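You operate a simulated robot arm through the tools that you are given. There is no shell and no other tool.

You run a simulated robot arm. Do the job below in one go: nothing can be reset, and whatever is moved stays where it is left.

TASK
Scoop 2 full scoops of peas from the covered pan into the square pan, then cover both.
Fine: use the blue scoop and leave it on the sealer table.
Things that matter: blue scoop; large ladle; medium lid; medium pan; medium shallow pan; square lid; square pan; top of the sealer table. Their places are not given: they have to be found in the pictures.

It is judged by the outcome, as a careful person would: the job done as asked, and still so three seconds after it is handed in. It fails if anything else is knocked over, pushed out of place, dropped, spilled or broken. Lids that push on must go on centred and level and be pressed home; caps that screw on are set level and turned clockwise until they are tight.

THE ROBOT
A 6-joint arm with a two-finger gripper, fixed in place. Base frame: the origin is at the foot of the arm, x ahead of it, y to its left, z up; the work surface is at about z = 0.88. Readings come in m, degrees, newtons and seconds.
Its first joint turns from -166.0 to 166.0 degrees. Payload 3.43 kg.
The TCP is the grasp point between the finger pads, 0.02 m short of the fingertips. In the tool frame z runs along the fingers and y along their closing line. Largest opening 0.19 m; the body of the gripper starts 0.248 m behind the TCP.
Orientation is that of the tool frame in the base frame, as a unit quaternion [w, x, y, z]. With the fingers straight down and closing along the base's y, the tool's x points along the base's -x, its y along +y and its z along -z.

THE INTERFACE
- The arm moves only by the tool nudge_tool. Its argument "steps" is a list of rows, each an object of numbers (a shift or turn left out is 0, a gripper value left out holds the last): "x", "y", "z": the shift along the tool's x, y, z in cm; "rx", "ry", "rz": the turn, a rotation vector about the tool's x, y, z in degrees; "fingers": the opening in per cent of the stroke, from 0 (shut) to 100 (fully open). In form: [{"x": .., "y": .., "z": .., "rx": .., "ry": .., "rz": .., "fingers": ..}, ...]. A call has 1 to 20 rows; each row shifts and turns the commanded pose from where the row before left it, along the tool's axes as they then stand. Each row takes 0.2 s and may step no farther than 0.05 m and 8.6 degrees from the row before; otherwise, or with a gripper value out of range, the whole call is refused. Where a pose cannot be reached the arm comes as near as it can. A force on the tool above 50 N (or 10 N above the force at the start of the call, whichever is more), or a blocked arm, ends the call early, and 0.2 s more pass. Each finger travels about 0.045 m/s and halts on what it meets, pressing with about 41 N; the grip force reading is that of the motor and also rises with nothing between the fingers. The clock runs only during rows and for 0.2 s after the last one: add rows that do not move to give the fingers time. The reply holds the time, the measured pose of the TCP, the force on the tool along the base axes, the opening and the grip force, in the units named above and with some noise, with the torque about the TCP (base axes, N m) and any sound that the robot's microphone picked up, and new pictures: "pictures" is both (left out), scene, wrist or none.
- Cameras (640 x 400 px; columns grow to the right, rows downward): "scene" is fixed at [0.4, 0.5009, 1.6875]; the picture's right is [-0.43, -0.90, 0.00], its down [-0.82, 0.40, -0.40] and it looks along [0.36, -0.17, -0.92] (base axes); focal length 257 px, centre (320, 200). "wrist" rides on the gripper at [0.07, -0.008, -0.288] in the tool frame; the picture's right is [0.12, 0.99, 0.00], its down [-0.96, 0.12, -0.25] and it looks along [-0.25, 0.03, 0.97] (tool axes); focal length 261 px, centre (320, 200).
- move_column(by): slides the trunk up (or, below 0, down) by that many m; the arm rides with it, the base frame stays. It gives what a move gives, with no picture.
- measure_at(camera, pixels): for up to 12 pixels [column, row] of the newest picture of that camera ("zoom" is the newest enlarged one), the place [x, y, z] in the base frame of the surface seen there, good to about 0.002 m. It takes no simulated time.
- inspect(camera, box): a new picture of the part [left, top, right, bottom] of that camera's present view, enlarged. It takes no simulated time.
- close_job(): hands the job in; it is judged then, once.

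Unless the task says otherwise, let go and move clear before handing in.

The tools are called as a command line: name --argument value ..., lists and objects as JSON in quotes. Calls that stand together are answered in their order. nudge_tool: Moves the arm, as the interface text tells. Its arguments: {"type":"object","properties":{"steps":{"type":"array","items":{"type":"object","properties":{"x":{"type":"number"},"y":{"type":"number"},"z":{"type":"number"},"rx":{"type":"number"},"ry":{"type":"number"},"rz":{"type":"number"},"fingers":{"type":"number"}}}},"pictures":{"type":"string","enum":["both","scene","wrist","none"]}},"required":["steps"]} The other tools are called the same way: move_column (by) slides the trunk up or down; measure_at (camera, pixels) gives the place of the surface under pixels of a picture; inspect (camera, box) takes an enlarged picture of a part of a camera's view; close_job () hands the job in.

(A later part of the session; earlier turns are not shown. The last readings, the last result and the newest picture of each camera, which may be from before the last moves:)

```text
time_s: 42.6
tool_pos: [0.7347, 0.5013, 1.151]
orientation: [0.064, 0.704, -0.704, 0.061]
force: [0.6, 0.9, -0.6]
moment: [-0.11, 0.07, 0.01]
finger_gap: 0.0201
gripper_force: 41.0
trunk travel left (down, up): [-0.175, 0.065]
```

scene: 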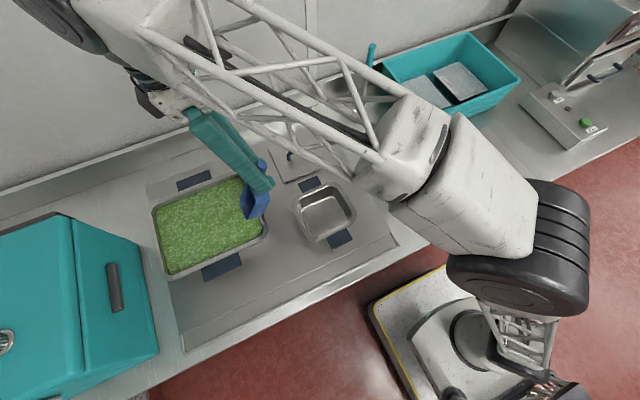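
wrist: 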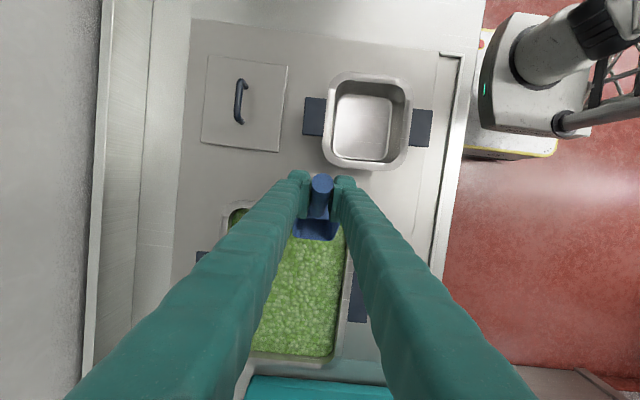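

measure_at --camera "wrist" --pixels '[[343, 290], [348, 290], [335, 290], [300, 350], [300, 357], [232, 218], [240, 213], [228, 205], [315, 235], [300, 240], [335, 235], [300, 300]]'

inspect --camera "scene" --box '[140, 150, 290, 290]'

```text
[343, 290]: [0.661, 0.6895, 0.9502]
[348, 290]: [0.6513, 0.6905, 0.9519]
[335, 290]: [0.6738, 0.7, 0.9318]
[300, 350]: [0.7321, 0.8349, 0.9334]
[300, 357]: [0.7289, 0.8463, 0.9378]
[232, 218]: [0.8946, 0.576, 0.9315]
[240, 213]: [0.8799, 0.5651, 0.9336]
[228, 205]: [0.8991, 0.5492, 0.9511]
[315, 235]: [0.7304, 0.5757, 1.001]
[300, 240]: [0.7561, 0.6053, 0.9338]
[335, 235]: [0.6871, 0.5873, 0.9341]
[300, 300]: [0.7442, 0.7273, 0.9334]
```

```text
2.86 times, centred on (215, 220) of scene
```

zoom: 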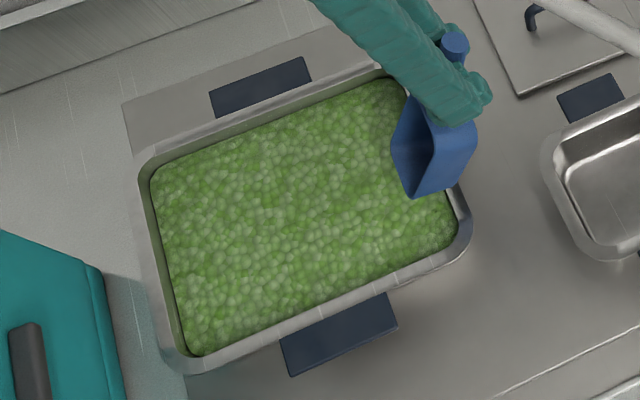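

The pan interior is x 0.665–0.895, y 0.555–0.845, with peas at 0.934. Moving over the near end and lowering the nose into the peas.

nudge_tool --steps '[{"x": -2.6, "z": 0.59}, {"x": -2.6, "z": 0.59}, {"x": -2.6, "z": 0.59}, {"x": -0.266, "z": 1.512}, {"x": -0.266, "z": 1.512}, {"x": -0.266, "z": 1.512}, {"x": -0.266, "z": 1.512}, {}]' --pictures "both"

```text
time_s: 44.4
tool_pos: [0.7342, 0.5759, 1.0598]
orientation: [0.061, 0.705, -0.704, 0.061]
force: [0.9, -1.3, 16.4]
moment: [0.46, 0.02, -0.07]
finger_gap: 0.0201
gripper_force: 41.0
trunk travel left (down, up): [-0.175, 0.065]
```

scene: 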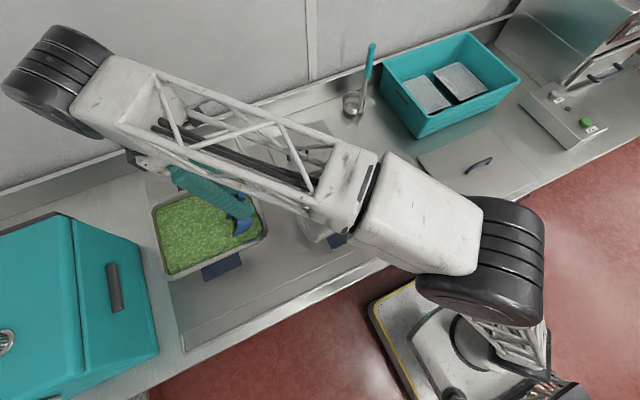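
wrist: 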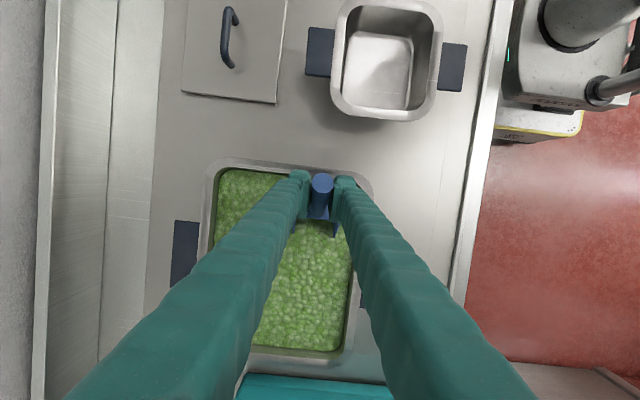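

The scoop is about 4 cm into the peas with 16 N of resistance. I'll look closely before pushing on.

inspect --camera "scene" --box '[145, 165, 275, 285]'

inspect --camera "wrist" --box '[190, 140, 390, 370]'

```text
3.33 times, centred on (210, 225) of scene
```

zoom: 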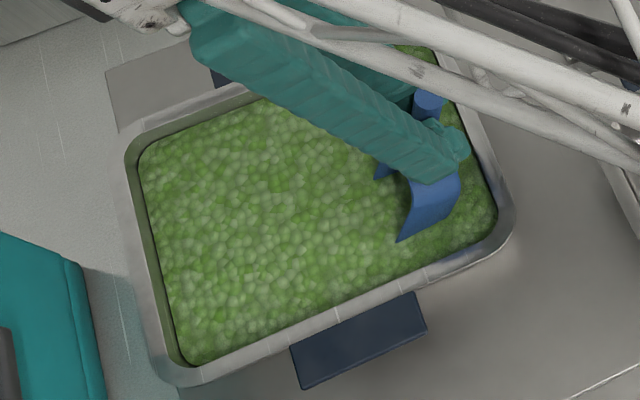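

```text
1.74 times, centred on (290, 255) of wrist
```

zoom: 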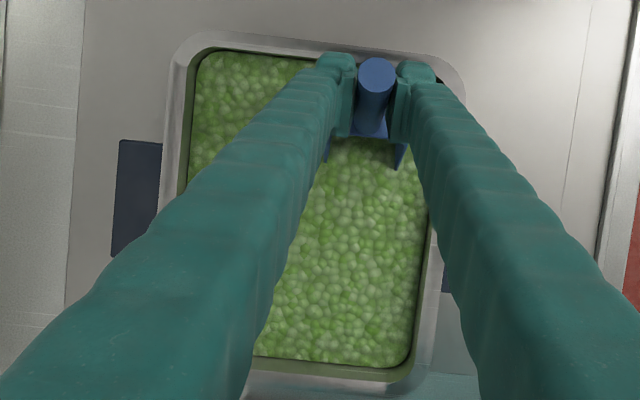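

The surface looks level in and around the scoop (wrist about 320,240), so I'll push forward slowly with a small pitch-up, watching the force.

nudge_tool --steps '[{"x": -1.17, "z": -0.36}, {"x": -1.17, "z": -0.36}, {"x": -1.16, "z": 0.23, "ry": -5}]' --pictures "both"

```text
time_s: 45.2
tool_pos: [0.7343, 0.6122, 1.0567]
orientation: [0.032, 0.707, -0.706, 0.031]
force: [-0.1, 0.1, -1.1]
moment: [-0.16, -0.02, -0.05]
finger_gap: 0.0201
gripper_force: 41.0
trunk travel left (down, up): [-0.175, 0.065]
```

scene: 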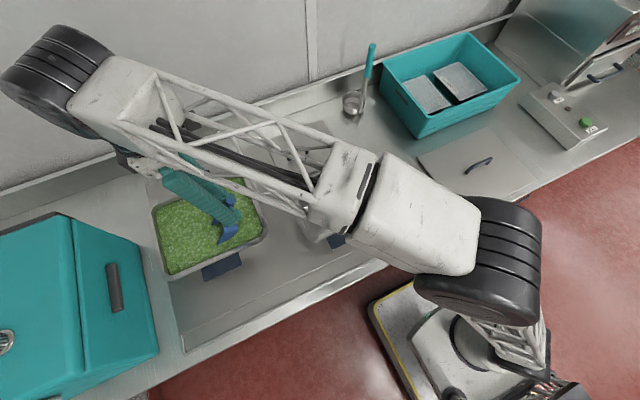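
wrist: 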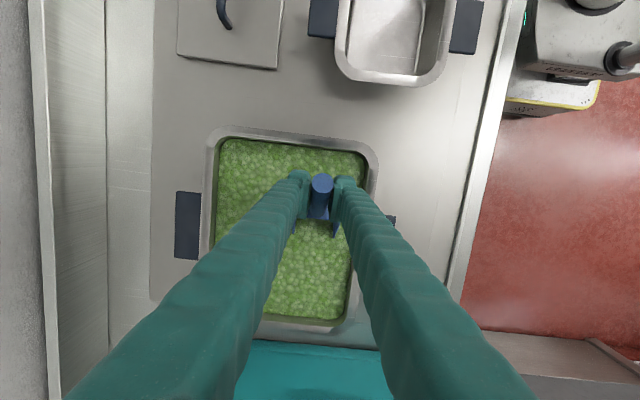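

There's no drag now, so the 16 N was the nose touching the pan floor; it now rides about 1–2 mm above it. I'll continue the forward sweep, rolling the scoop level and lifting.

nudge_tool --steps '[{"x": -1.24, "z": 0.33, "ry": -5}, {"x": -0.9, "z": 0.6, "ry": -5}, {"x": -0.54, "z": 0.68, "ry": -5}, {"x": 0.28, "z": 0.73, "ry": -5}, {"x": 0.34, "z": 0.7, "ry": -5}, {"x": 0.56, "z": 0.65, "ry": -5}, {"x": 0.61, "z": 0.6, "ry": -5}, {"x": 0.71, "z": 0.33, "ry": -5}, {"x": 0.74, "z": 0.27, "ry": -5}, {"x": 0.54, "z": 0.01, "ry": -5}, {"x": 0.53, "z": -0.03, "ry": -5}, {}]' --pictures "both"

```text
time_s: 47.8
tool_pos: [0.7352, 0.6113, 0.9893]
orientation: [-0.298, 0.642, -0.64, -0.299]
force: [0.1, -0.6, -0.8]
moment: [-0.09, -0.03, 0.01]
finger_gap: 0.0199
gripper_force: 41.3
trunk travel left (down, up): [-0.175, 0.065]
```

scene: 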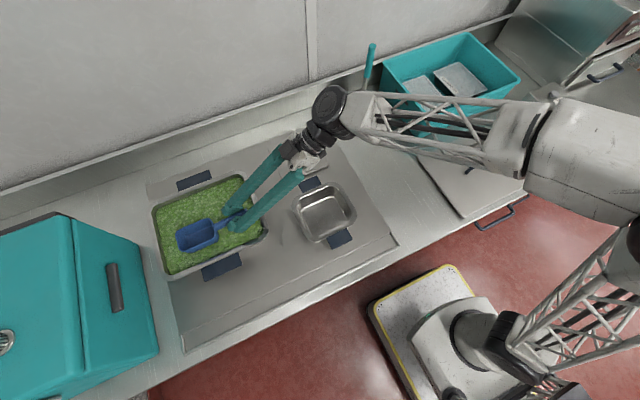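
wrist: 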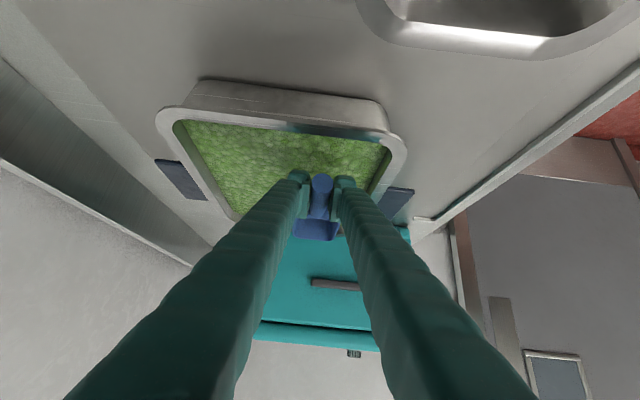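

inspect --camera "scene" --box '[145, 165, 275, 285]'

measure_at --camera "zoom" --pixels '[[150, 220], [180, 215], [210, 205], [100, 250], [250, 250], [200, 120], [350, 230], [200, 225], [170, 235]]'

```text
3.33 times, centred on (210, 225) of scene
```

zoom: 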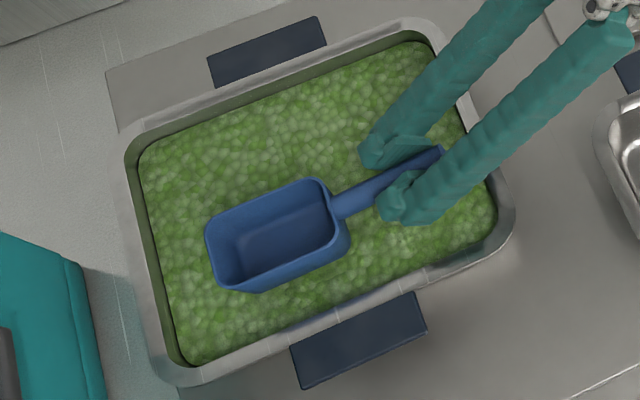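

```text
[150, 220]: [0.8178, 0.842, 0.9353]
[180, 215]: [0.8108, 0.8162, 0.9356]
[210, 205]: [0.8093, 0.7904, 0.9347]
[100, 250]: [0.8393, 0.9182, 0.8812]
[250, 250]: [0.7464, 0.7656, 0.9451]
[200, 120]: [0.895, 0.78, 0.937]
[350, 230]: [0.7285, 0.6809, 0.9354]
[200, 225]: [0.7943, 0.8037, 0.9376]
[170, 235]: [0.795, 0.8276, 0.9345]
```

The scoop came out empty: the pea surface (scene zoom about 280,230) is unchanged and only the scoop's bare floor shows. The bowl itself never got below the surface, so I'll try sinking it nearly level to the pan floor, pushing forward and lifting.

nudge_tool --steps '[{"x": 1.05, "z": 0.88}, {"x": 1.05, "z": 0.88}, {"x": 0.96, "z": 0.81}, {}, {}]' --pictures "both"

inspect --camera "scene" --box '[145, 165, 275, 285]'

```text
time_s: 49.0
tool_pos: [0.7338, 0.6113, 0.9482]
orientation: [-0.299, 0.641, -0.641, -0.3]
force: [-0.6, 0.0, -2.8]
moment: [-0.28, -0.01, -0.01]
finger_gap: 0.02
gripper_force: 41.5
trunk travel left (down, up): [-0.175, 0.065]
```

scene: 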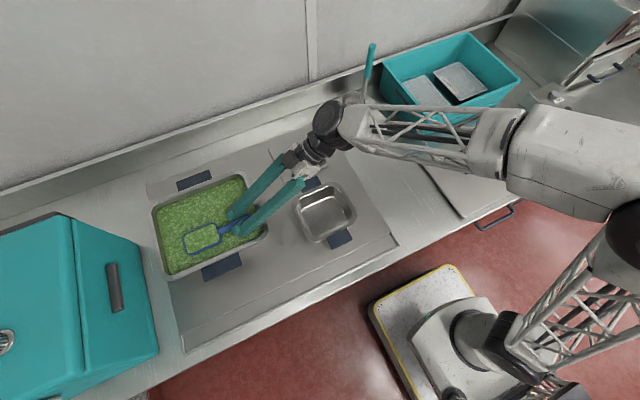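
wrist: 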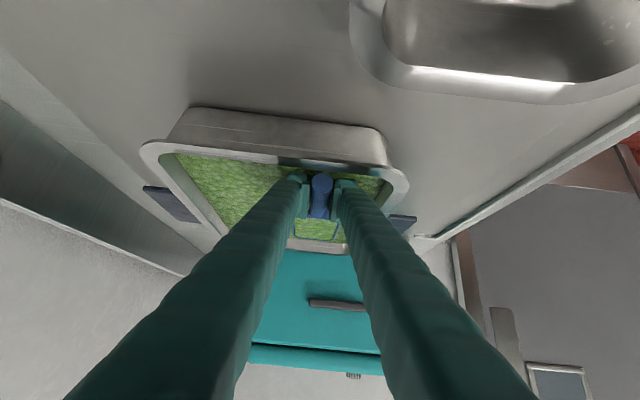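

```text
3.33 times, centred on (210, 225) of scene
```

zoom: 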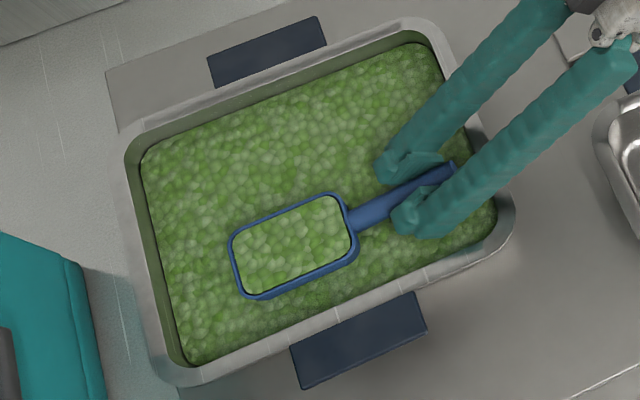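

The bowl now shows peas filled close to the rim (zoom about 295,245), and the load went from about −0.8 N to −2.8 N, so sinking it works. I'll measure the fill height against the rim.

measure_at --camera "zoom" --pixels '[[295, 245], [260, 255], [325, 235], [290, 260], [300, 225], [345, 215], [234, 245], [295, 282], [200, 250], [295, 175], [245, 290], [280, 208]]'

```text
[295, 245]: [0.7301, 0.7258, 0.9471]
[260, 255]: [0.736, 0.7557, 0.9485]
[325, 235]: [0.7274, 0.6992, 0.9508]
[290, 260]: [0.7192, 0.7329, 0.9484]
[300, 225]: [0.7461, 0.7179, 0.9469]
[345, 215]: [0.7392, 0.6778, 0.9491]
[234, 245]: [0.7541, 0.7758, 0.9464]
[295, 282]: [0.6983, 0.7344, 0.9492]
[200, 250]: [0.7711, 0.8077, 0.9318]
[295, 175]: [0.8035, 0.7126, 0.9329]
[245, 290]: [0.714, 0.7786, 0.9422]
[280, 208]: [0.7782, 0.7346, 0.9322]
```

The peas in the bowl are level with its rim (z ≈ 0.948) and the pan surface has dropped slightly, so it's a full scoop. Lifting straight up, level and slow.

nudge_tool --steps '[{"x": -0.766, "z": -0.643}, {"x": -0.766, "z": -0.643}, {"x": -1.149, "z": -0.964}, {"x": -1.532, "z": -1.286}, {"x": -1.532, "z": -1.286}, {"x": -1.532, "z": -1.286}, {"x": -1.532, "z": -1.286}, {"x": -1.532, "z": -1.286}, {"x": -0.766, "z": -0.643}, {}]' --pictures "scene"

inspect --camera "scene" --box '[145, 165, 275, 285]'

```text
time_s: 51.2
tool_pos: [0.7345, 0.6106, 1.0926]
orientation: [-0.299, 0.641, -0.641, -0.299]
force: [-0.7, 0.1, -2.1]
moment: [-0.26, -0.03, 0.04]
finger_gap: 0.0201
gripper_force: 40.9
trunk travel left (down, up): [-0.175, 0.065]
```

scene: 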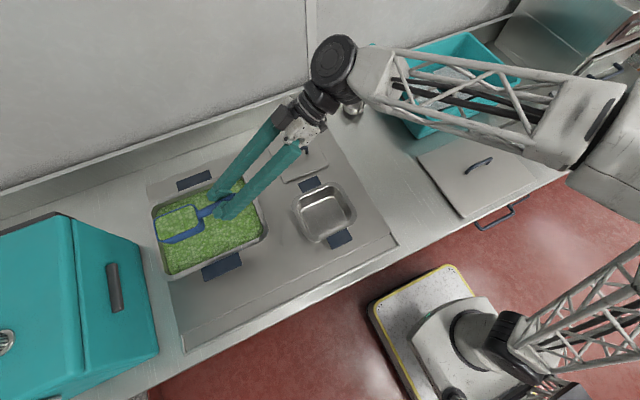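

```text
3.33 times, centred on (210, 225) of scene
```

zoom: 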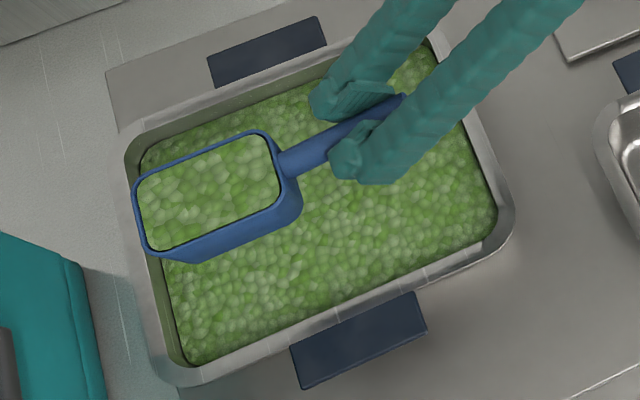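

A full scoop is held level with no spill. Now I'll measure the square pan's opening for the pour.

inspect --camera "scene" --box '[280, 170, 370, 255]'

measure_at --camera "zoom" --pixels '[[320, 180], [190, 90], [110, 150], [300, 70], [400, 55], [460, 130], [510, 230], [430, 310], [350, 330], [240, 360], [180, 300], [130, 220]]'

```text
4.71 times, centred on (325, 212) of scene
```

zoom: 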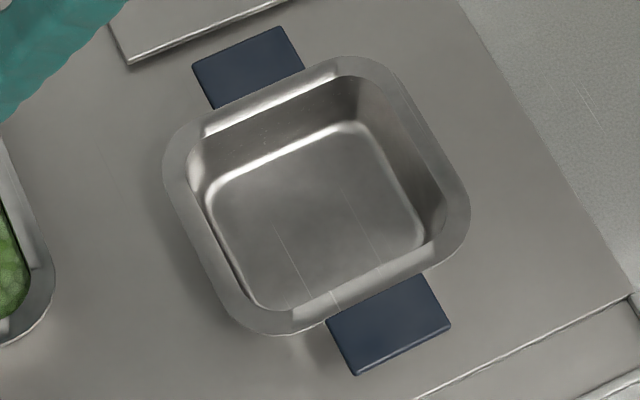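

```text
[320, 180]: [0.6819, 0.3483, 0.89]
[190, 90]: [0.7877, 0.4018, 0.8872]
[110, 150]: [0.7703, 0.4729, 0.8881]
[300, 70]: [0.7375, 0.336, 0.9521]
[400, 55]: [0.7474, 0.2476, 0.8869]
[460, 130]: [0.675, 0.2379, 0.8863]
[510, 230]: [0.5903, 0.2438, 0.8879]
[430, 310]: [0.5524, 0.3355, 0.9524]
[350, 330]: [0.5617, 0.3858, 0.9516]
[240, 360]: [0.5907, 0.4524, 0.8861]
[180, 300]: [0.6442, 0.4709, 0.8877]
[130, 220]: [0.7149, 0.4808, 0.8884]
```

measure_at --camera "zoom" --pixels '[[170, 160], [185, 165], [175, 210], [200, 220], [195, 130], [250, 95], [330, 75], [395, 85], [440, 150], [460, 210], [440, 250], [380, 275]]'

measure_at --camera "zoom" --pixels '[[270, 325], [235, 315], [300, 315], [330, 300], [210, 270], [225, 290], [255, 300], [445, 200], [425, 215], [350, 85], [250, 110], [280, 100]]'

```text
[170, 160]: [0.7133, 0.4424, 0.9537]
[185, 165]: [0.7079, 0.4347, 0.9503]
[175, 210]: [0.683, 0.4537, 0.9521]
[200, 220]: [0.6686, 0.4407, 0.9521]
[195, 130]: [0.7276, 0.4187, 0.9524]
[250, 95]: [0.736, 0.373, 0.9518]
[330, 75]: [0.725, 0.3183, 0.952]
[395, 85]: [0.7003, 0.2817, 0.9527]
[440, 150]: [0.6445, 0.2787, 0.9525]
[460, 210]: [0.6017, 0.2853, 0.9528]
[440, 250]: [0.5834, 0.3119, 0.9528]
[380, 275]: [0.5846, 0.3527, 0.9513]
```

```text
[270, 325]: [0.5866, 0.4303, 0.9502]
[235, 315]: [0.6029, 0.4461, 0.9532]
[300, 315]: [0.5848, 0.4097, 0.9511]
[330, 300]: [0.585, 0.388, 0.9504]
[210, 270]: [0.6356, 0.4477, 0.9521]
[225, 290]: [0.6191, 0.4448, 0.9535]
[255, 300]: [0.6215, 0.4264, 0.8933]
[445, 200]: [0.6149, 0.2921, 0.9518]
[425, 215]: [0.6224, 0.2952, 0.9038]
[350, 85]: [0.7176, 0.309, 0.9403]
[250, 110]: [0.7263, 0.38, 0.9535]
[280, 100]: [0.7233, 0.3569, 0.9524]
```

Square pan: centre about (0.657, 0.363), opening roughly x 0.59–0.72, y 0.29–0.435, rim 0.953. I'll carry the level scoop there with a gentle ramp and yaw it 20° so it can be tipped within reach.

nudge_tool --steps '[{"x": 0.964, "y": 0.076, "z": -1.149}, {"x": 1.93, "y": 0.15, "z": -2.298}, {"x": 2.572, "y": 0.2, "z": -3.064}, {"x": 2.572, "y": 0.2, "z": -3.064}, {"x": 2.572, "y": 0.2, "z": -3.064}, {"x": 2.572, "y": 0.2, "z": -3.064}, {"x": 2.572, "y": 0.2, "z": -3.064}, {"x": 2.572, "y": 0.2, "z": -3.064}, {"x": 2.572, "y": 0.2, "z": -3.064}, {"x": 2.572, "y": 0.2, "z": -3.064}, {"x": 1.93, "y": 0.15, "z": -2.298}, {"x": 0.68, "y": 0.05, "z": -0.81}, {"rx": -5.107, "rz": -4.285}, {"rx": -5.107, "rz": -4.285}, {"rx": -5.107, "rz": -4.285}, {}]' --pictures "both"

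inspect --camera "scene" --box '[270, 120, 430, 260]'

```text
time_s: 54.6
tool_pos: [0.7149, 0.2054, 1.0931]
orientation: [-0.241, 0.743, -0.519, -0.347]
force: [-0.1, -0.1, -2.5]
moment: [-0.22, -0.09, 0.0]
finger_gap: 0.0203
gripper_force: 40.9
trunk travel left (down, up): [-0.175, 0.065]
```

scene: 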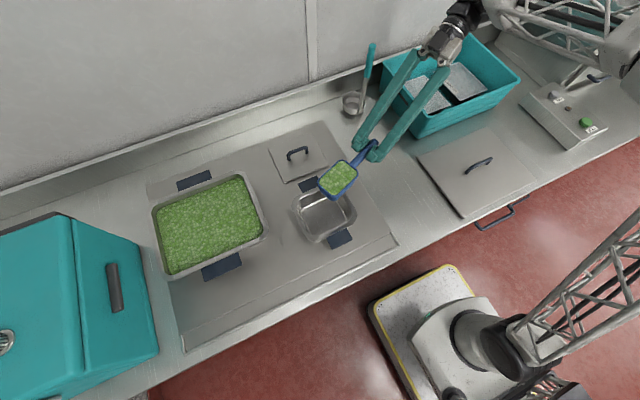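
wrist: 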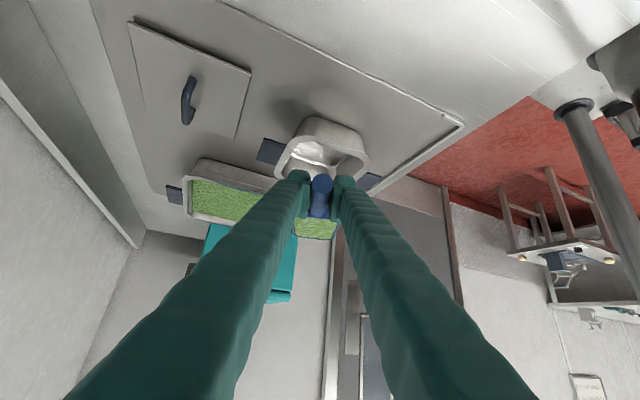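

```text
2.86 times, centred on (350, 190) of scene
```

zoom: 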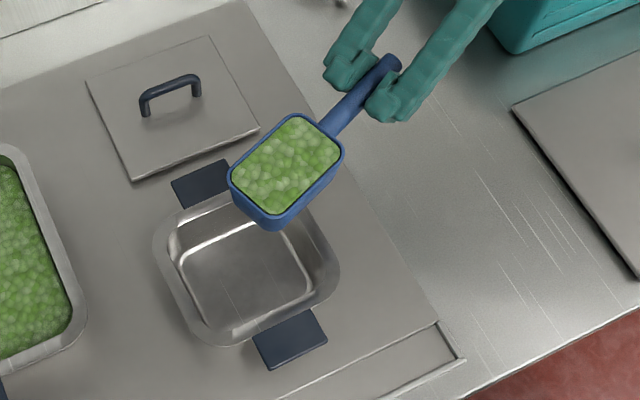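

The nose is over the pan's centre with the scoop full and level. I'll lower a bit, then tip it forward step by step, keeping the front lip over the pan.

nudge_tool --steps '[{"x": 1.9, "z": 0.3}, {"x": 1.91, "z": 0.29}, {"x": -0.14, "z": 0.01, "ry": 5}, {"x": -0.14, "z": 0.0, "ry": 5}, {"x": -0.69, "z": -0.27, "ry": 5}, {"x": -0.66, "z": -0.33, "ry": 5}, {"x": -1.045, "z": -0.61, "ry": 5}, {"x": -0.99, "z": -0.7, "ry": 5}, {"x": -1.095, "z": -0.61, "ry": 5}, {"x": -1.04, "z": -0.71, "ry": 5}]' --pictures "scene"

inspect --camera "scene" --box '[270, 120, 430, 260]'

```text
time_s: 56.8
tool_pos: [0.7086, 0.2226, 1.1156]
orientation: [-0.05, 0.816, -0.572, -0.072]
force: [0.7, -1.2, -0.9]
moment: [0.03, 0.08, -0.01]
finger_gap: 0.02
gripper_force: 41.1
trunk travel left (down, up): [-0.175, 0.065]
```

scene: 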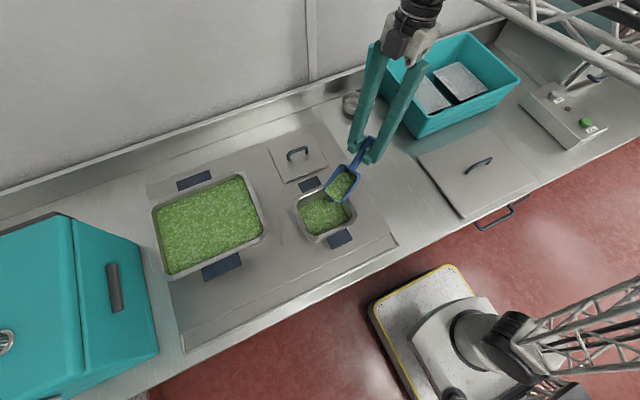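

```text
2.86 times, centred on (350, 190) of scene
```

zoom: 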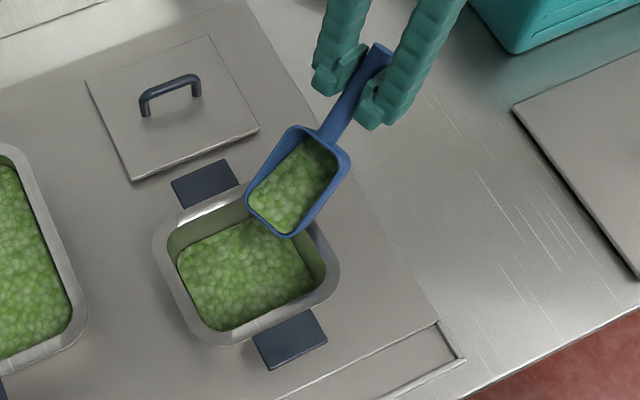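

Peas are pouring cleanly into the square pan (zoom about 245,275). Tipping further to empty the scoop.

nudge_tool --steps '[{"x": -1.11, "z": -0.46, "ry": 5}, {"x": -1.07, "z": -0.56, "ry": 5}, {"x": -1.185, "z": -0.5, "ry": 5}, {"x": -1.14, "z": -0.6, "ry": 5}, {"x": -1.25, "z": -0.48, "ry": 5}, {"x": -1.205, "z": -0.58, "ry": 5}, {"x": -1.32, "z": -0.48, "ry": 5}, {"x": -1.273, "z": -0.594, "ry": 5}, {}, {}]' --pictures "scene"

inspect --camera "scene" --box '[270, 120, 430, 260]'

```text
time_s: 59.0
tool_pos: [0.674, 0.3151, 1.1442]
orientation: [0.148, 0.792, -0.553, 0.212]
force: [-1.1, -0.3, -0.8]
moment: [-0.01, 0.01, 0.01]
finger_gap: 0.0201
gripper_force: 41.3
trunk travel left (down, up): [-0.175, 0.065]
```

scene: 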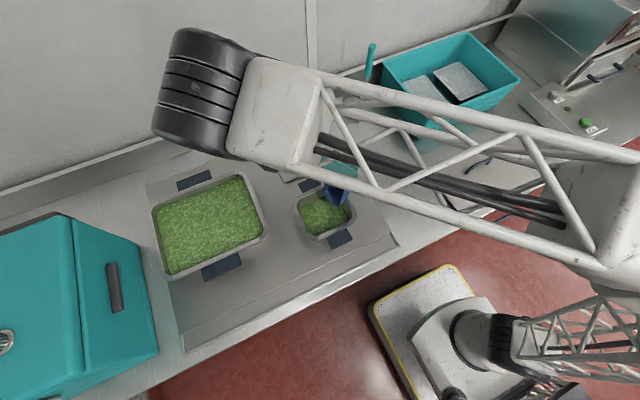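

```text
2.86 times, centred on (350, 190) of scene
```

zoom: 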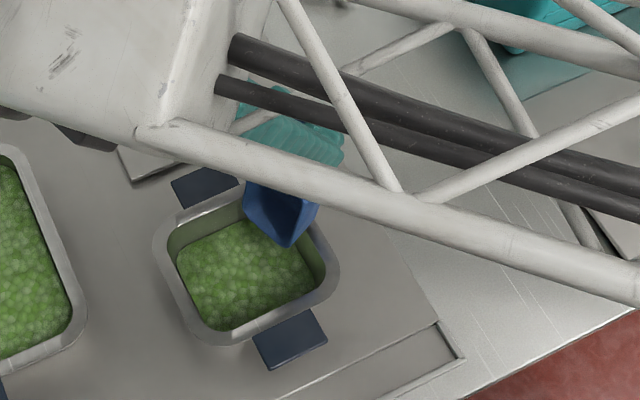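

inspect --camera "wrist" --box '[220, 100, 420, 300]'

measure_at --camera "scene" --pixels '[[325, 215], [315, 205], [335, 222], [320, 225], [208, 222], [235, 205]]'

```text
2.00 times, centred on (320, 200) of wrist
```

zoom: 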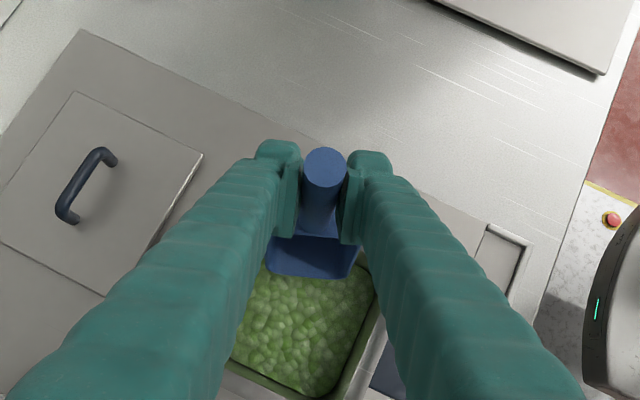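

```text
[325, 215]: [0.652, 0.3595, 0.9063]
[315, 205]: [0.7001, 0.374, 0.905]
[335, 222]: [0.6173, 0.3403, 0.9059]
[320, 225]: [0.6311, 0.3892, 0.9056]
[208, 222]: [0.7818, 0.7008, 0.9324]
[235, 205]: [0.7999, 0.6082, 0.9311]
```

The square pan now holds peas about 1.5 cm deep, nothing lies outside it, and the scoop's load is back to its empty value (about −0.8 N). Levelling the scoop and returning to the pea pan for the second scoop.

nudge_tool --steps '[{"ry": -8}, {"ry": -8}, {"ry": -8}, {"ry": -8}, {"ry": -8}, {"ry": -8}, {"ry": -8}, {"ry": -8}, {"ry": -8}, {"ry": -8}, {"rx": 5.107, "rz": 4.285}, {"rx": 5.107, "rz": 4.285}, {"rx": 5.107, "rz": 4.285}, {}]' --pictures "scene"

inspect --camera "scene" --box '[250, 120, 430, 270]'

```text
time_s: 62.0
tool_pos: [0.6746, 0.3151, 1.1437]
orientation: [0.299, -0.641, 0.641, 0.298]
force: [-0.2, 0.6, -0.2]
moment: [-0.11, -0.03, 0.0]
finger_gap: 0.0201
gripper_force: 41.2
trunk travel left (down, up): [-0.175, 0.065]
```

scene: 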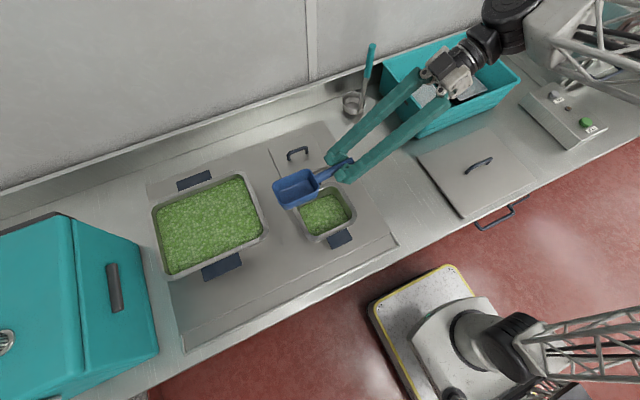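

```text
2.67 times, centred on (340, 195) of scene
```

zoom: 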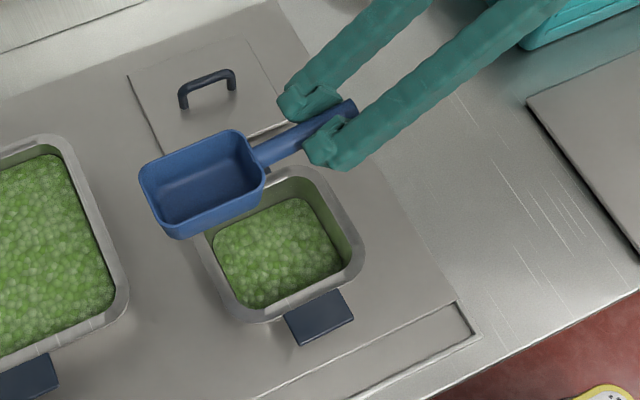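

The scoop is empty and the square pan is clean around it. Moving over the pea pan and sinking the level bowl again.

nudge_tool --steps '[{"x": -1.79, "y": -0.863, "z": 4.0}, {"x": -1.79, "y": -0.863, "z": 4.0}, {"x": -1.79, "y": -0.863, "z": 4.0}, {"x": -1.79, "y": -0.863, "z": 4.0}, {"x": -1.79, "y": -0.863, "z": 4.0}, {"x": -1.79, "y": -0.863, "z": 4.0}, {"x": -1.79, "y": -0.863, "z": 4.0}, {}]' --pictures "scene"

inspect --camera "scene" --box '[145, 165, 275, 285]'

```text
time_s: 63.8
tool_pos: [0.7358, 0.6113, 1.0595]
orientation: [0.298, -0.641, 0.641, 0.298]
force: [-0.9, -0.1, -1.4]
moment: [-0.05, 0.0, 0.02]
finger_gap: 0.0202
gripper_force: 40.8
trunk travel left (down, up): [-0.175, 0.065]
```

scene: 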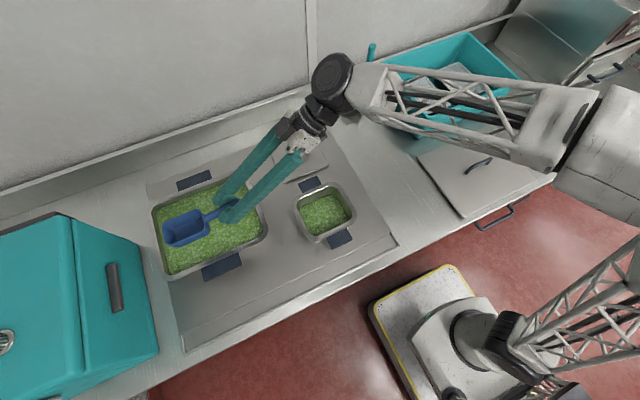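

```text
3.33 times, centred on (210, 225) of scene
```

zoom: 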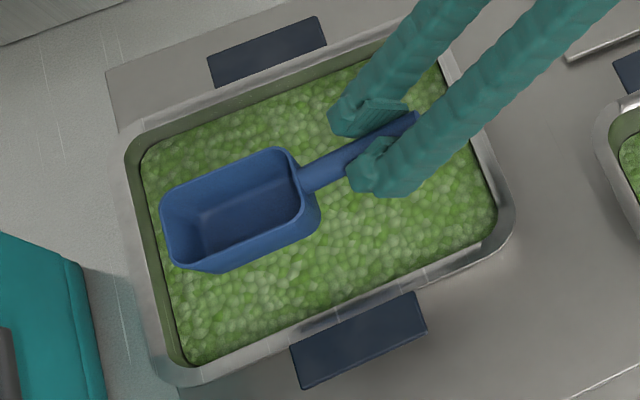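

The empty scoop is level over the peas. Sinking it to just above the pan floor.

nudge_tool --steps '[{"x": 1.532, "z": 1.286}, {"x": 1.532, "z": 1.286}, {"x": 1.532, "z": 1.286}, {"x": 1.532, "z": 1.286}, {"x": 0.766, "z": 0.643}, {"x": 0.766, "z": 0.643}, {"x": 0.54, "z": 0.45}, {"x": 0.46, "z": 0.386}, {}, {}]' --pictures "scene"

inspect --camera "scene" --box '[145, 165, 275, 285]'

measure_at --camera "zoom" --pixels '[[295, 245], [260, 255], [325, 235], [290, 260], [300, 225], [345, 215], [234, 245], [295, 282], [200, 250], [295, 175]]'

```text
time_s: 66.0
tool_pos: [0.7322, 0.6107, 0.9467]
orientation: [-0.298, 0.641, -0.641, -0.299]
force: [-0.8, -0.6, -1.8]
moment: [-0.25, 0.01, 0.0]
finger_gap: 0.0202
gripper_force: 41.2
trunk travel left (down, up): [-0.175, 0.065]
```

scene: 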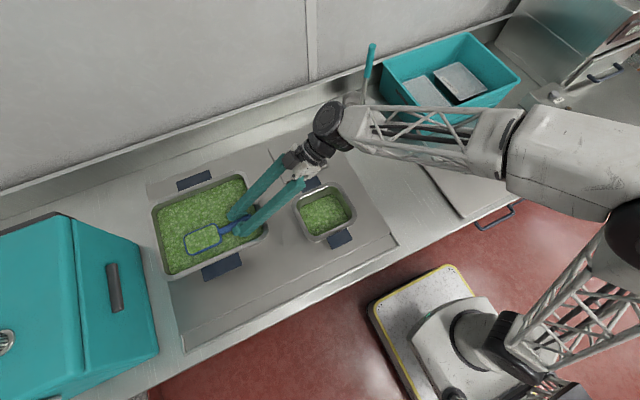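

```text
3.33 times, centred on (210, 225) of scene
```

zoom: 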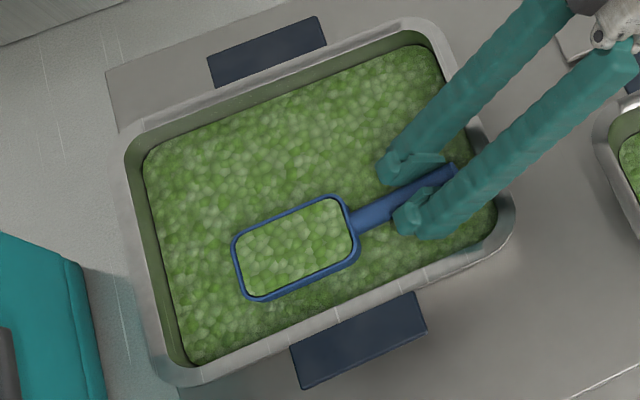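

```text
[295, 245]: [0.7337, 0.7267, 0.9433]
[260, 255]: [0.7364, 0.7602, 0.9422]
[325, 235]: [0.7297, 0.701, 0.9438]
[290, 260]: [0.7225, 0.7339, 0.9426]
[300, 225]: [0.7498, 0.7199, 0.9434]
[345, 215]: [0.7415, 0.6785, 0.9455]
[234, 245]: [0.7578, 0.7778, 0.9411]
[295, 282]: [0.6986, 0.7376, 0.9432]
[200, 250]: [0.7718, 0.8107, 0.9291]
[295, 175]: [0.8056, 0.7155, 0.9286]
```

The bowl is full again (zoom about 295,245, level with the rim) and the pan surface dropped to about 0.929. Lifting slowly and checking the fill.

nudge_tool --steps '[{"x": -0.643, "z": 0.766}, {"x": -0.643, "z": 0.766}, {"x": -0.766, "z": -0.643}, {"x": -0.766, "z": -0.643}, {"x": -1.149, "z": -0.964}, {"x": -1.532, "z": -1.286}, {"x": -1.532, "z": -1.286}, {"x": -1.532, "z": -1.286}, {"x": -1.532, "z": -1.286}, {"x": -1.532, "z": -1.286}, {"x": -0.766, "z": -0.643}, {}]' --pictures "scene"

inspect --camera "scene" --box '[135, 155, 275, 285]'

```text
time_s: 68.6
tool_pos: [0.7335, 0.6309, 1.0921]
orientation: [-0.298, 0.641, -0.64, -0.3]
force: [-0.5, -0.5, -2.9]
moment: [-0.29, 0.08, 0.02]
finger_gap: 0.0201
gripper_force: 41.2
trunk travel left (down, up): [-0.175, 0.065]
```

scene: 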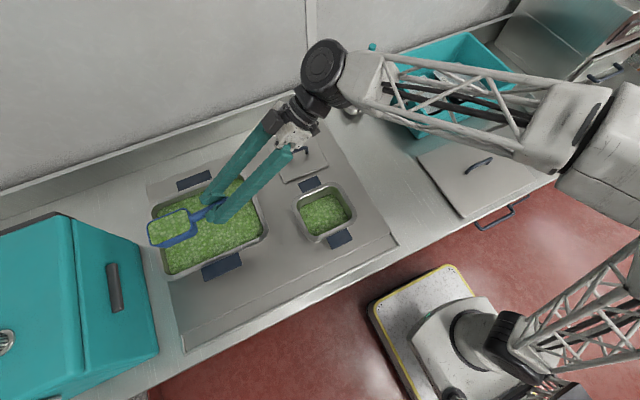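

```text
3.08 times, centred on (205, 220) of scene
```

zoom: 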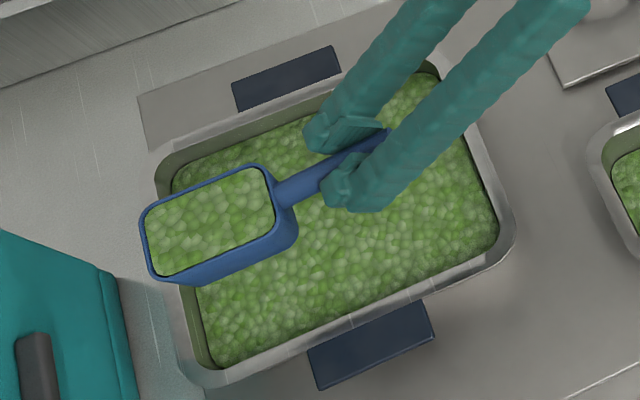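

Full scoop again, level, about 2.9 N. Carrying it back along the same route to the square pan.

nudge_tool --steps '[{"x": 0.964, "y": 0.069, "z": -1.149}, {"x": 1.93, "y": 0.137, "z": -2.298}, {"x": 2.572, "y": 0.183, "z": -3.064}, {"x": 2.572, "y": 0.183, "z": -3.064}, {"x": 2.572, "y": 0.183, "z": -3.064}, {"x": 2.572, "y": 0.183, "z": -3.064}, {"x": 2.572, "y": 0.183, "z": -3.064}, {"x": 2.572, "y": 0.183, "z": -3.064}, {"x": 2.572, "y": 0.183, "z": -3.064}, {"x": 2.572, "y": 0.183, "z": -3.064}, {"x": 1.93, "y": 0.137, "z": -2.298}, {"x": 1.286, "y": 0.092, "z": -1.532}, {"x": 0.7, "y": 0.05, "z": -0.835}, {"rx": -5.107, "rz": -4.285}, {"rx": -5.107, "rz": -4.285}, {"rx": -5.107, "rz": -4.285}, {}]' --pictures "scene"

inspect --camera "scene" --box '[270, 120, 430, 260]'

```text
time_s: 72.2
tool_pos: [0.7168, 0.2053, 1.092]
orientation: [-0.241, 0.743, -0.519, -0.346]
force: [0.2, -0.4, -2.3]
moment: [-0.18, -0.06, -0.02]
finger_gap: 0.0205
gripper_force: 41.4
trunk travel left (down, up): [-0.175, 0.065]
```

scene: 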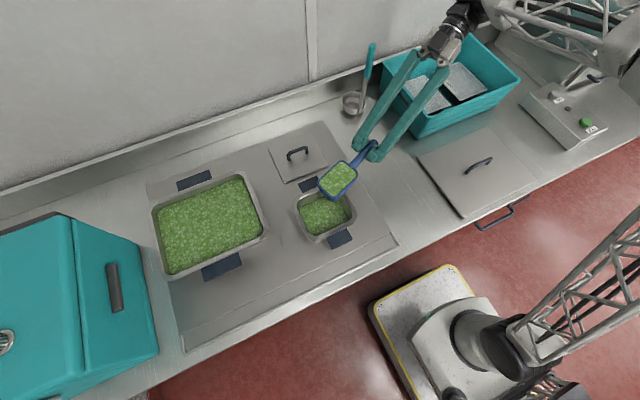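

```text
2.86 times, centred on (350, 190) of scene
```

zoom: 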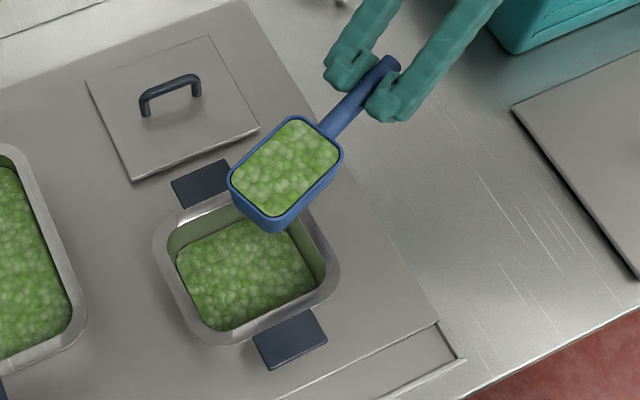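

The scoop is at the same pour position, full and level. Repeating the same pour to the full 80° tip.

nudge_tool --steps '[{"x": 1.9, "y": 0.1, "z": 0.3}, {"x": 1.91, "y": 0.1, "z": 0.29}, {"x": -0.14, "z": 0.01, "ry": 5}, {"x": -0.14, "z": 0.0, "ry": 5}, {"x": -0.69, "z": -0.27, "ry": 5}, {"x": -0.66, "z": -0.33, "ry": 5}, {"x": -1.045, "z": -0.61, "ry": 5}, {"x": -0.99, "z": -0.7, "ry": 5}, {"x": -1.095, "z": -0.61, "ry": 5}, {"x": -1.04, "z": -0.71, "ry": 5}, {"x": -1.11, "z": -0.46, "ry": 5}, {"x": -1.07, "z": -0.56, "ry": 5}, {"x": -1.185, "z": -0.5, "ry": 5}, {"x": -1.14, "z": -0.6, "ry": 5}, {"x": -1.25, "z": -0.48, "ry": 5}, {"x": -1.205, "z": -0.58, "ry": 5}, {"x": -1.32, "z": -0.48, "ry": 5}, {"x": -1.273, "z": -0.594, "ry": 5}, {}, {}]' --pictures "both"

nudge_tool --steps '[{"x": -1.21, "z": -0.82, "ry": 5}, {"x": -1.14, "z": -0.92, "ry": 5}, {}, {}, {}]' --pictures "wrist"

```text
time_s: 76.4
tool_pos: [0.6733, 0.3118, 1.1397]
orientation: [0.148, 0.792, -0.553, 0.212]
force: [0.3, -0.3, -0.8]
moment: [0.02, 0.02, -0.03]
finger_gap: 0.0203
gripper_force: 41.1
trunk travel left (down, up): [-0.175, 0.065]
```

scene: 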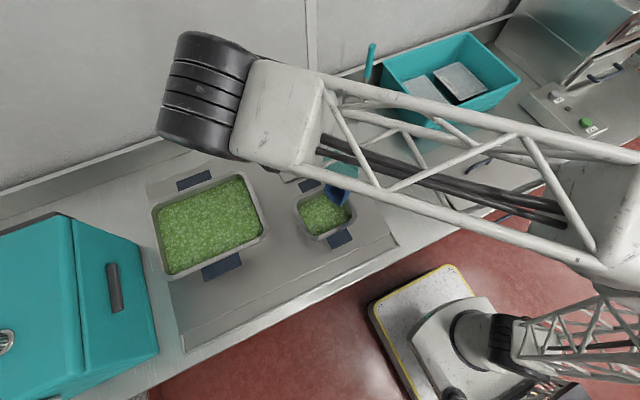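
wrist: 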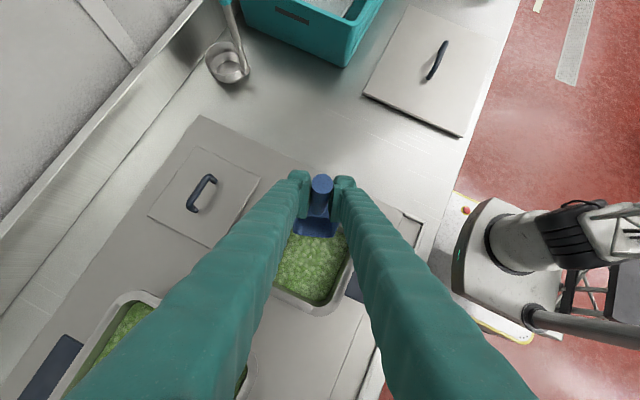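

```text
time_s: 77.6
tool_pos: [0.6643, 0.3406, 1.1437]
orientation: [0.196, 0.77, -0.539, 0.281]
force: [-0.4, -0.4, -1.4]
moment: [0.0, -0.02, -0.03]
finger_gap: 0.0204
gripper_force: 41.0
trunk travel left (down, up): [-0.175, 0.065]
```

wrist: 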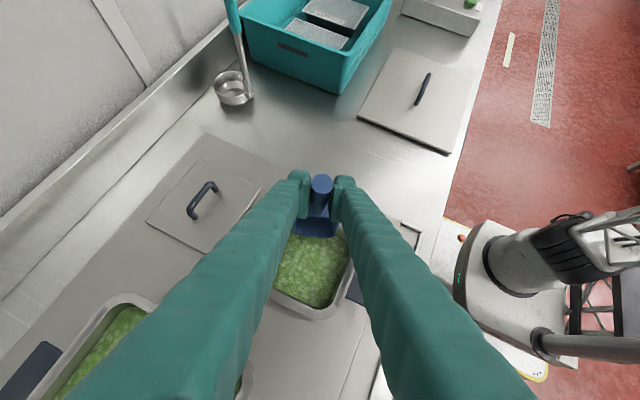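

The second scoop has been poured. I'll level the scoop and check that it's empty and the area is clean.

nudge_tool --steps '[{"ry": -8.1818}, {"ry": -8.1818}, {"ry": -8.1818}, {"ry": -8.1818}, {"ry": -8.1818}, {"ry": -8.1818}, {"ry": -8.1818}, {"ry": -8.1818}, {"ry": -8.1818}, {"ry": -8.1818}, {"ry": -8.1818}, {}]' --pictures "scene"

inspect --camera "scene" --box '[260, 120, 420, 260]'

measure_at --camera "scene" --pixels '[[325, 215], [315, 225], [335, 222], [320, 232], [208, 222], [235, 205], [180, 240]]'

```text
time_s: 80.2
tool_pos: [0.6632, 0.3409, 1.1437]
orientation: [-0.243, 0.743, -0.519, -0.347]
force: [0.8, 0.2, -0.7]
moment: [-0.02, -0.06, 0.01]
finger_gap: 0.02
gripper_force: 40.4
trunk travel left (down, up): [-0.175, 0.065]
```

scene: 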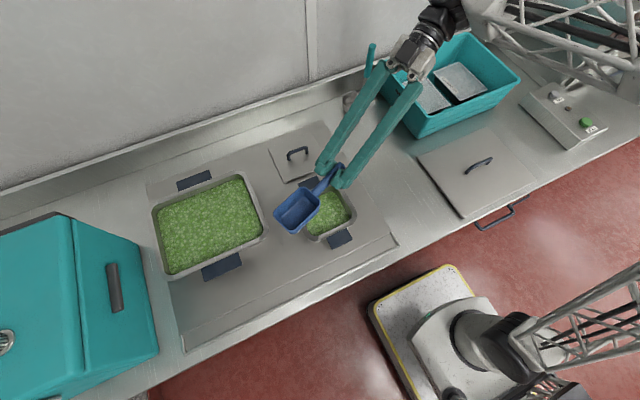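

```text
2.86 times, centred on (340, 190) of scene
```

zoom: 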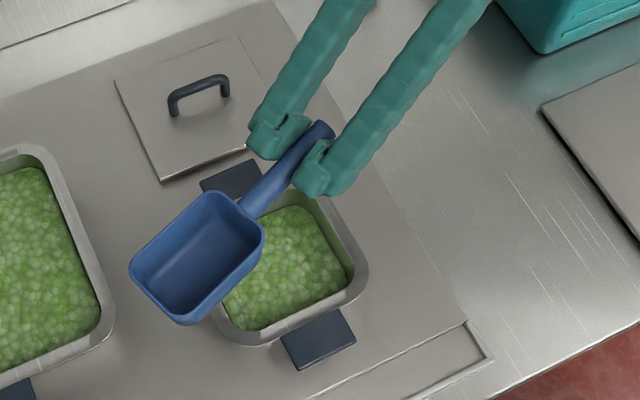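

```text
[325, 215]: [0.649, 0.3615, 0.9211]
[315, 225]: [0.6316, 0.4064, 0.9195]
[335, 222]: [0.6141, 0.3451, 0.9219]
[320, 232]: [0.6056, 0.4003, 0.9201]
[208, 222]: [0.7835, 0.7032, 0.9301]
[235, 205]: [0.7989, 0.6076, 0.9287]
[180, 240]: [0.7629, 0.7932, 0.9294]
```

The square pan level rose to 0.9205, about 1.5 cm per scoop, so two equal full scoops are in and nothing spilled. Next I'll return the empty scoop to the counter: yaw it back to point along +x and move over the free strip near its old spot.

nudge_tool --steps '[{"rx": 6.019, "rz": 5.05}, {"rx": 6.019, "rz": 5.05}, {"rx": 6.019, "rz": 5.05}, {"rx": 6.019, "rz": 5.05}, {"rx": 6.019, "rz": 5.05}, {"rx": 6.019, "rz": 5.05}, {"rx": 6.019, "rz": 5.05}, {"rx": 6.019, "rz": 5.05}, {"rx": 6.019, "rz": 5.05}, {"rx": 6.019, "rz": 5.05}, {"rx": 6.019, "rz": 5.05}, {"rx": 6.019, "rz": 5.05}, {"rx": 6.019, "rz": 5.05}, {"rx": 6.019, "rz": 5.05}, {}]' --pictures "none"

nudge_tool --steps '[{"x": 0.723, "y": -3.73, "z": 1.666}, {"x": 0.723, "y": -3.73, "z": 1.666}, {"x": 0.723, "y": -3.73, "z": 1.666}, {"x": 0.723, "y": -3.73, "z": 1.666}, {"x": 0.723, "y": -3.73, "z": 1.666}, {"x": 0.723, "y": -3.73, "z": 1.666}, {"x": 0.723, "y": -3.73, "z": 1.666}, {}]' --pictures "both"

```text
time_s: 83.4
tool_pos: [0.6639, 0.3395, 1.1439]
orientation: [0.422, 0.001, 0.907, -0.001]
force: [0.2, 0.8, -1.1]
moment: [0.01, 0.08, 0.04]
finger_gap: 0.0201
gripper_force: 40.7
trunk travel left (down, up): [-0.175, 0.065]
```

```text
time_s: 85.2
tool_pos: [0.7222, 0.0778, 1.0288]
orientation: [0.423, -0.001, 0.906, 0.001]
force: [0.8, -0.6, 0.6]
moment: [-0.01, 0.1, 0.0]
finger_gap: 0.0203
gripper_force: 41.7
trunk travel left (down, up): [-0.175, 0.065]
```

scene: 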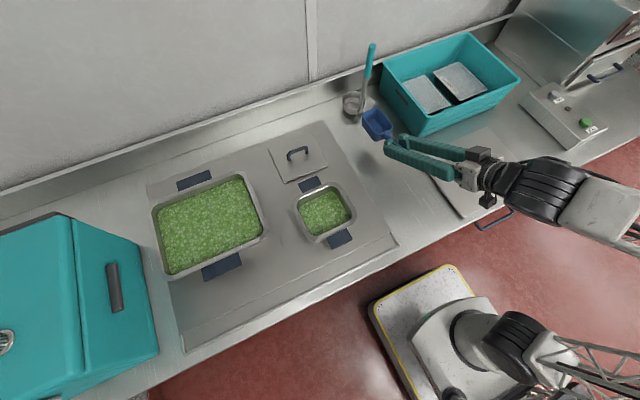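
wrist: 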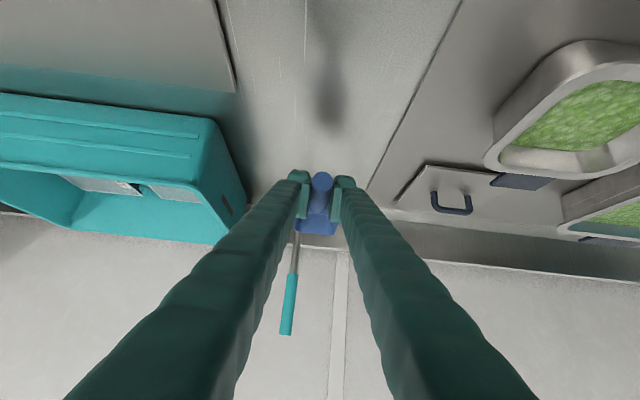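

The scoop is over free counter (TCP 0.722, 0.078), clear of the ladle and bin. Lowering it.

nudge_tool --steps '[{"x": 1.915, "z": 1.608}, {"x": 1.915, "z": 1.608}, {"x": 1.915, "z": 1.608}, {"x": 0.766, "z": 0.643}, {"x": 0.613, "z": 0.514}, {}]' --pictures "scene"

```text
time_s: 86.6
tool_pos: [0.7212, 0.0779, 0.9373]
orientation: [0.423, -0.002, 0.906, 0.001]
force: [-0.6, 0.7, 8.0]
moment: [0.02, -1.25, 0.04]
finger_gap: 0.0202
gripper_force: 40.8
trunk travel left (down, up): [-0.175, 0.065]
```

scene: 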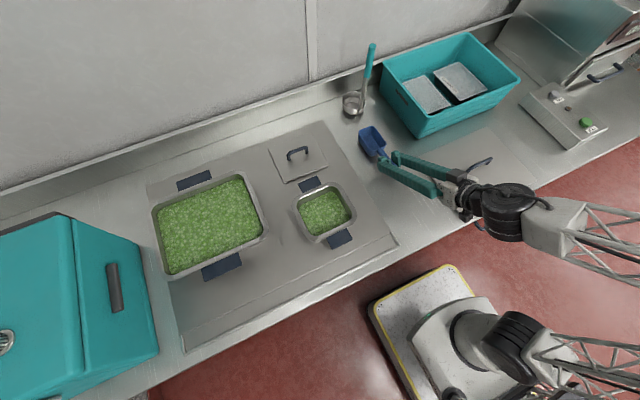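

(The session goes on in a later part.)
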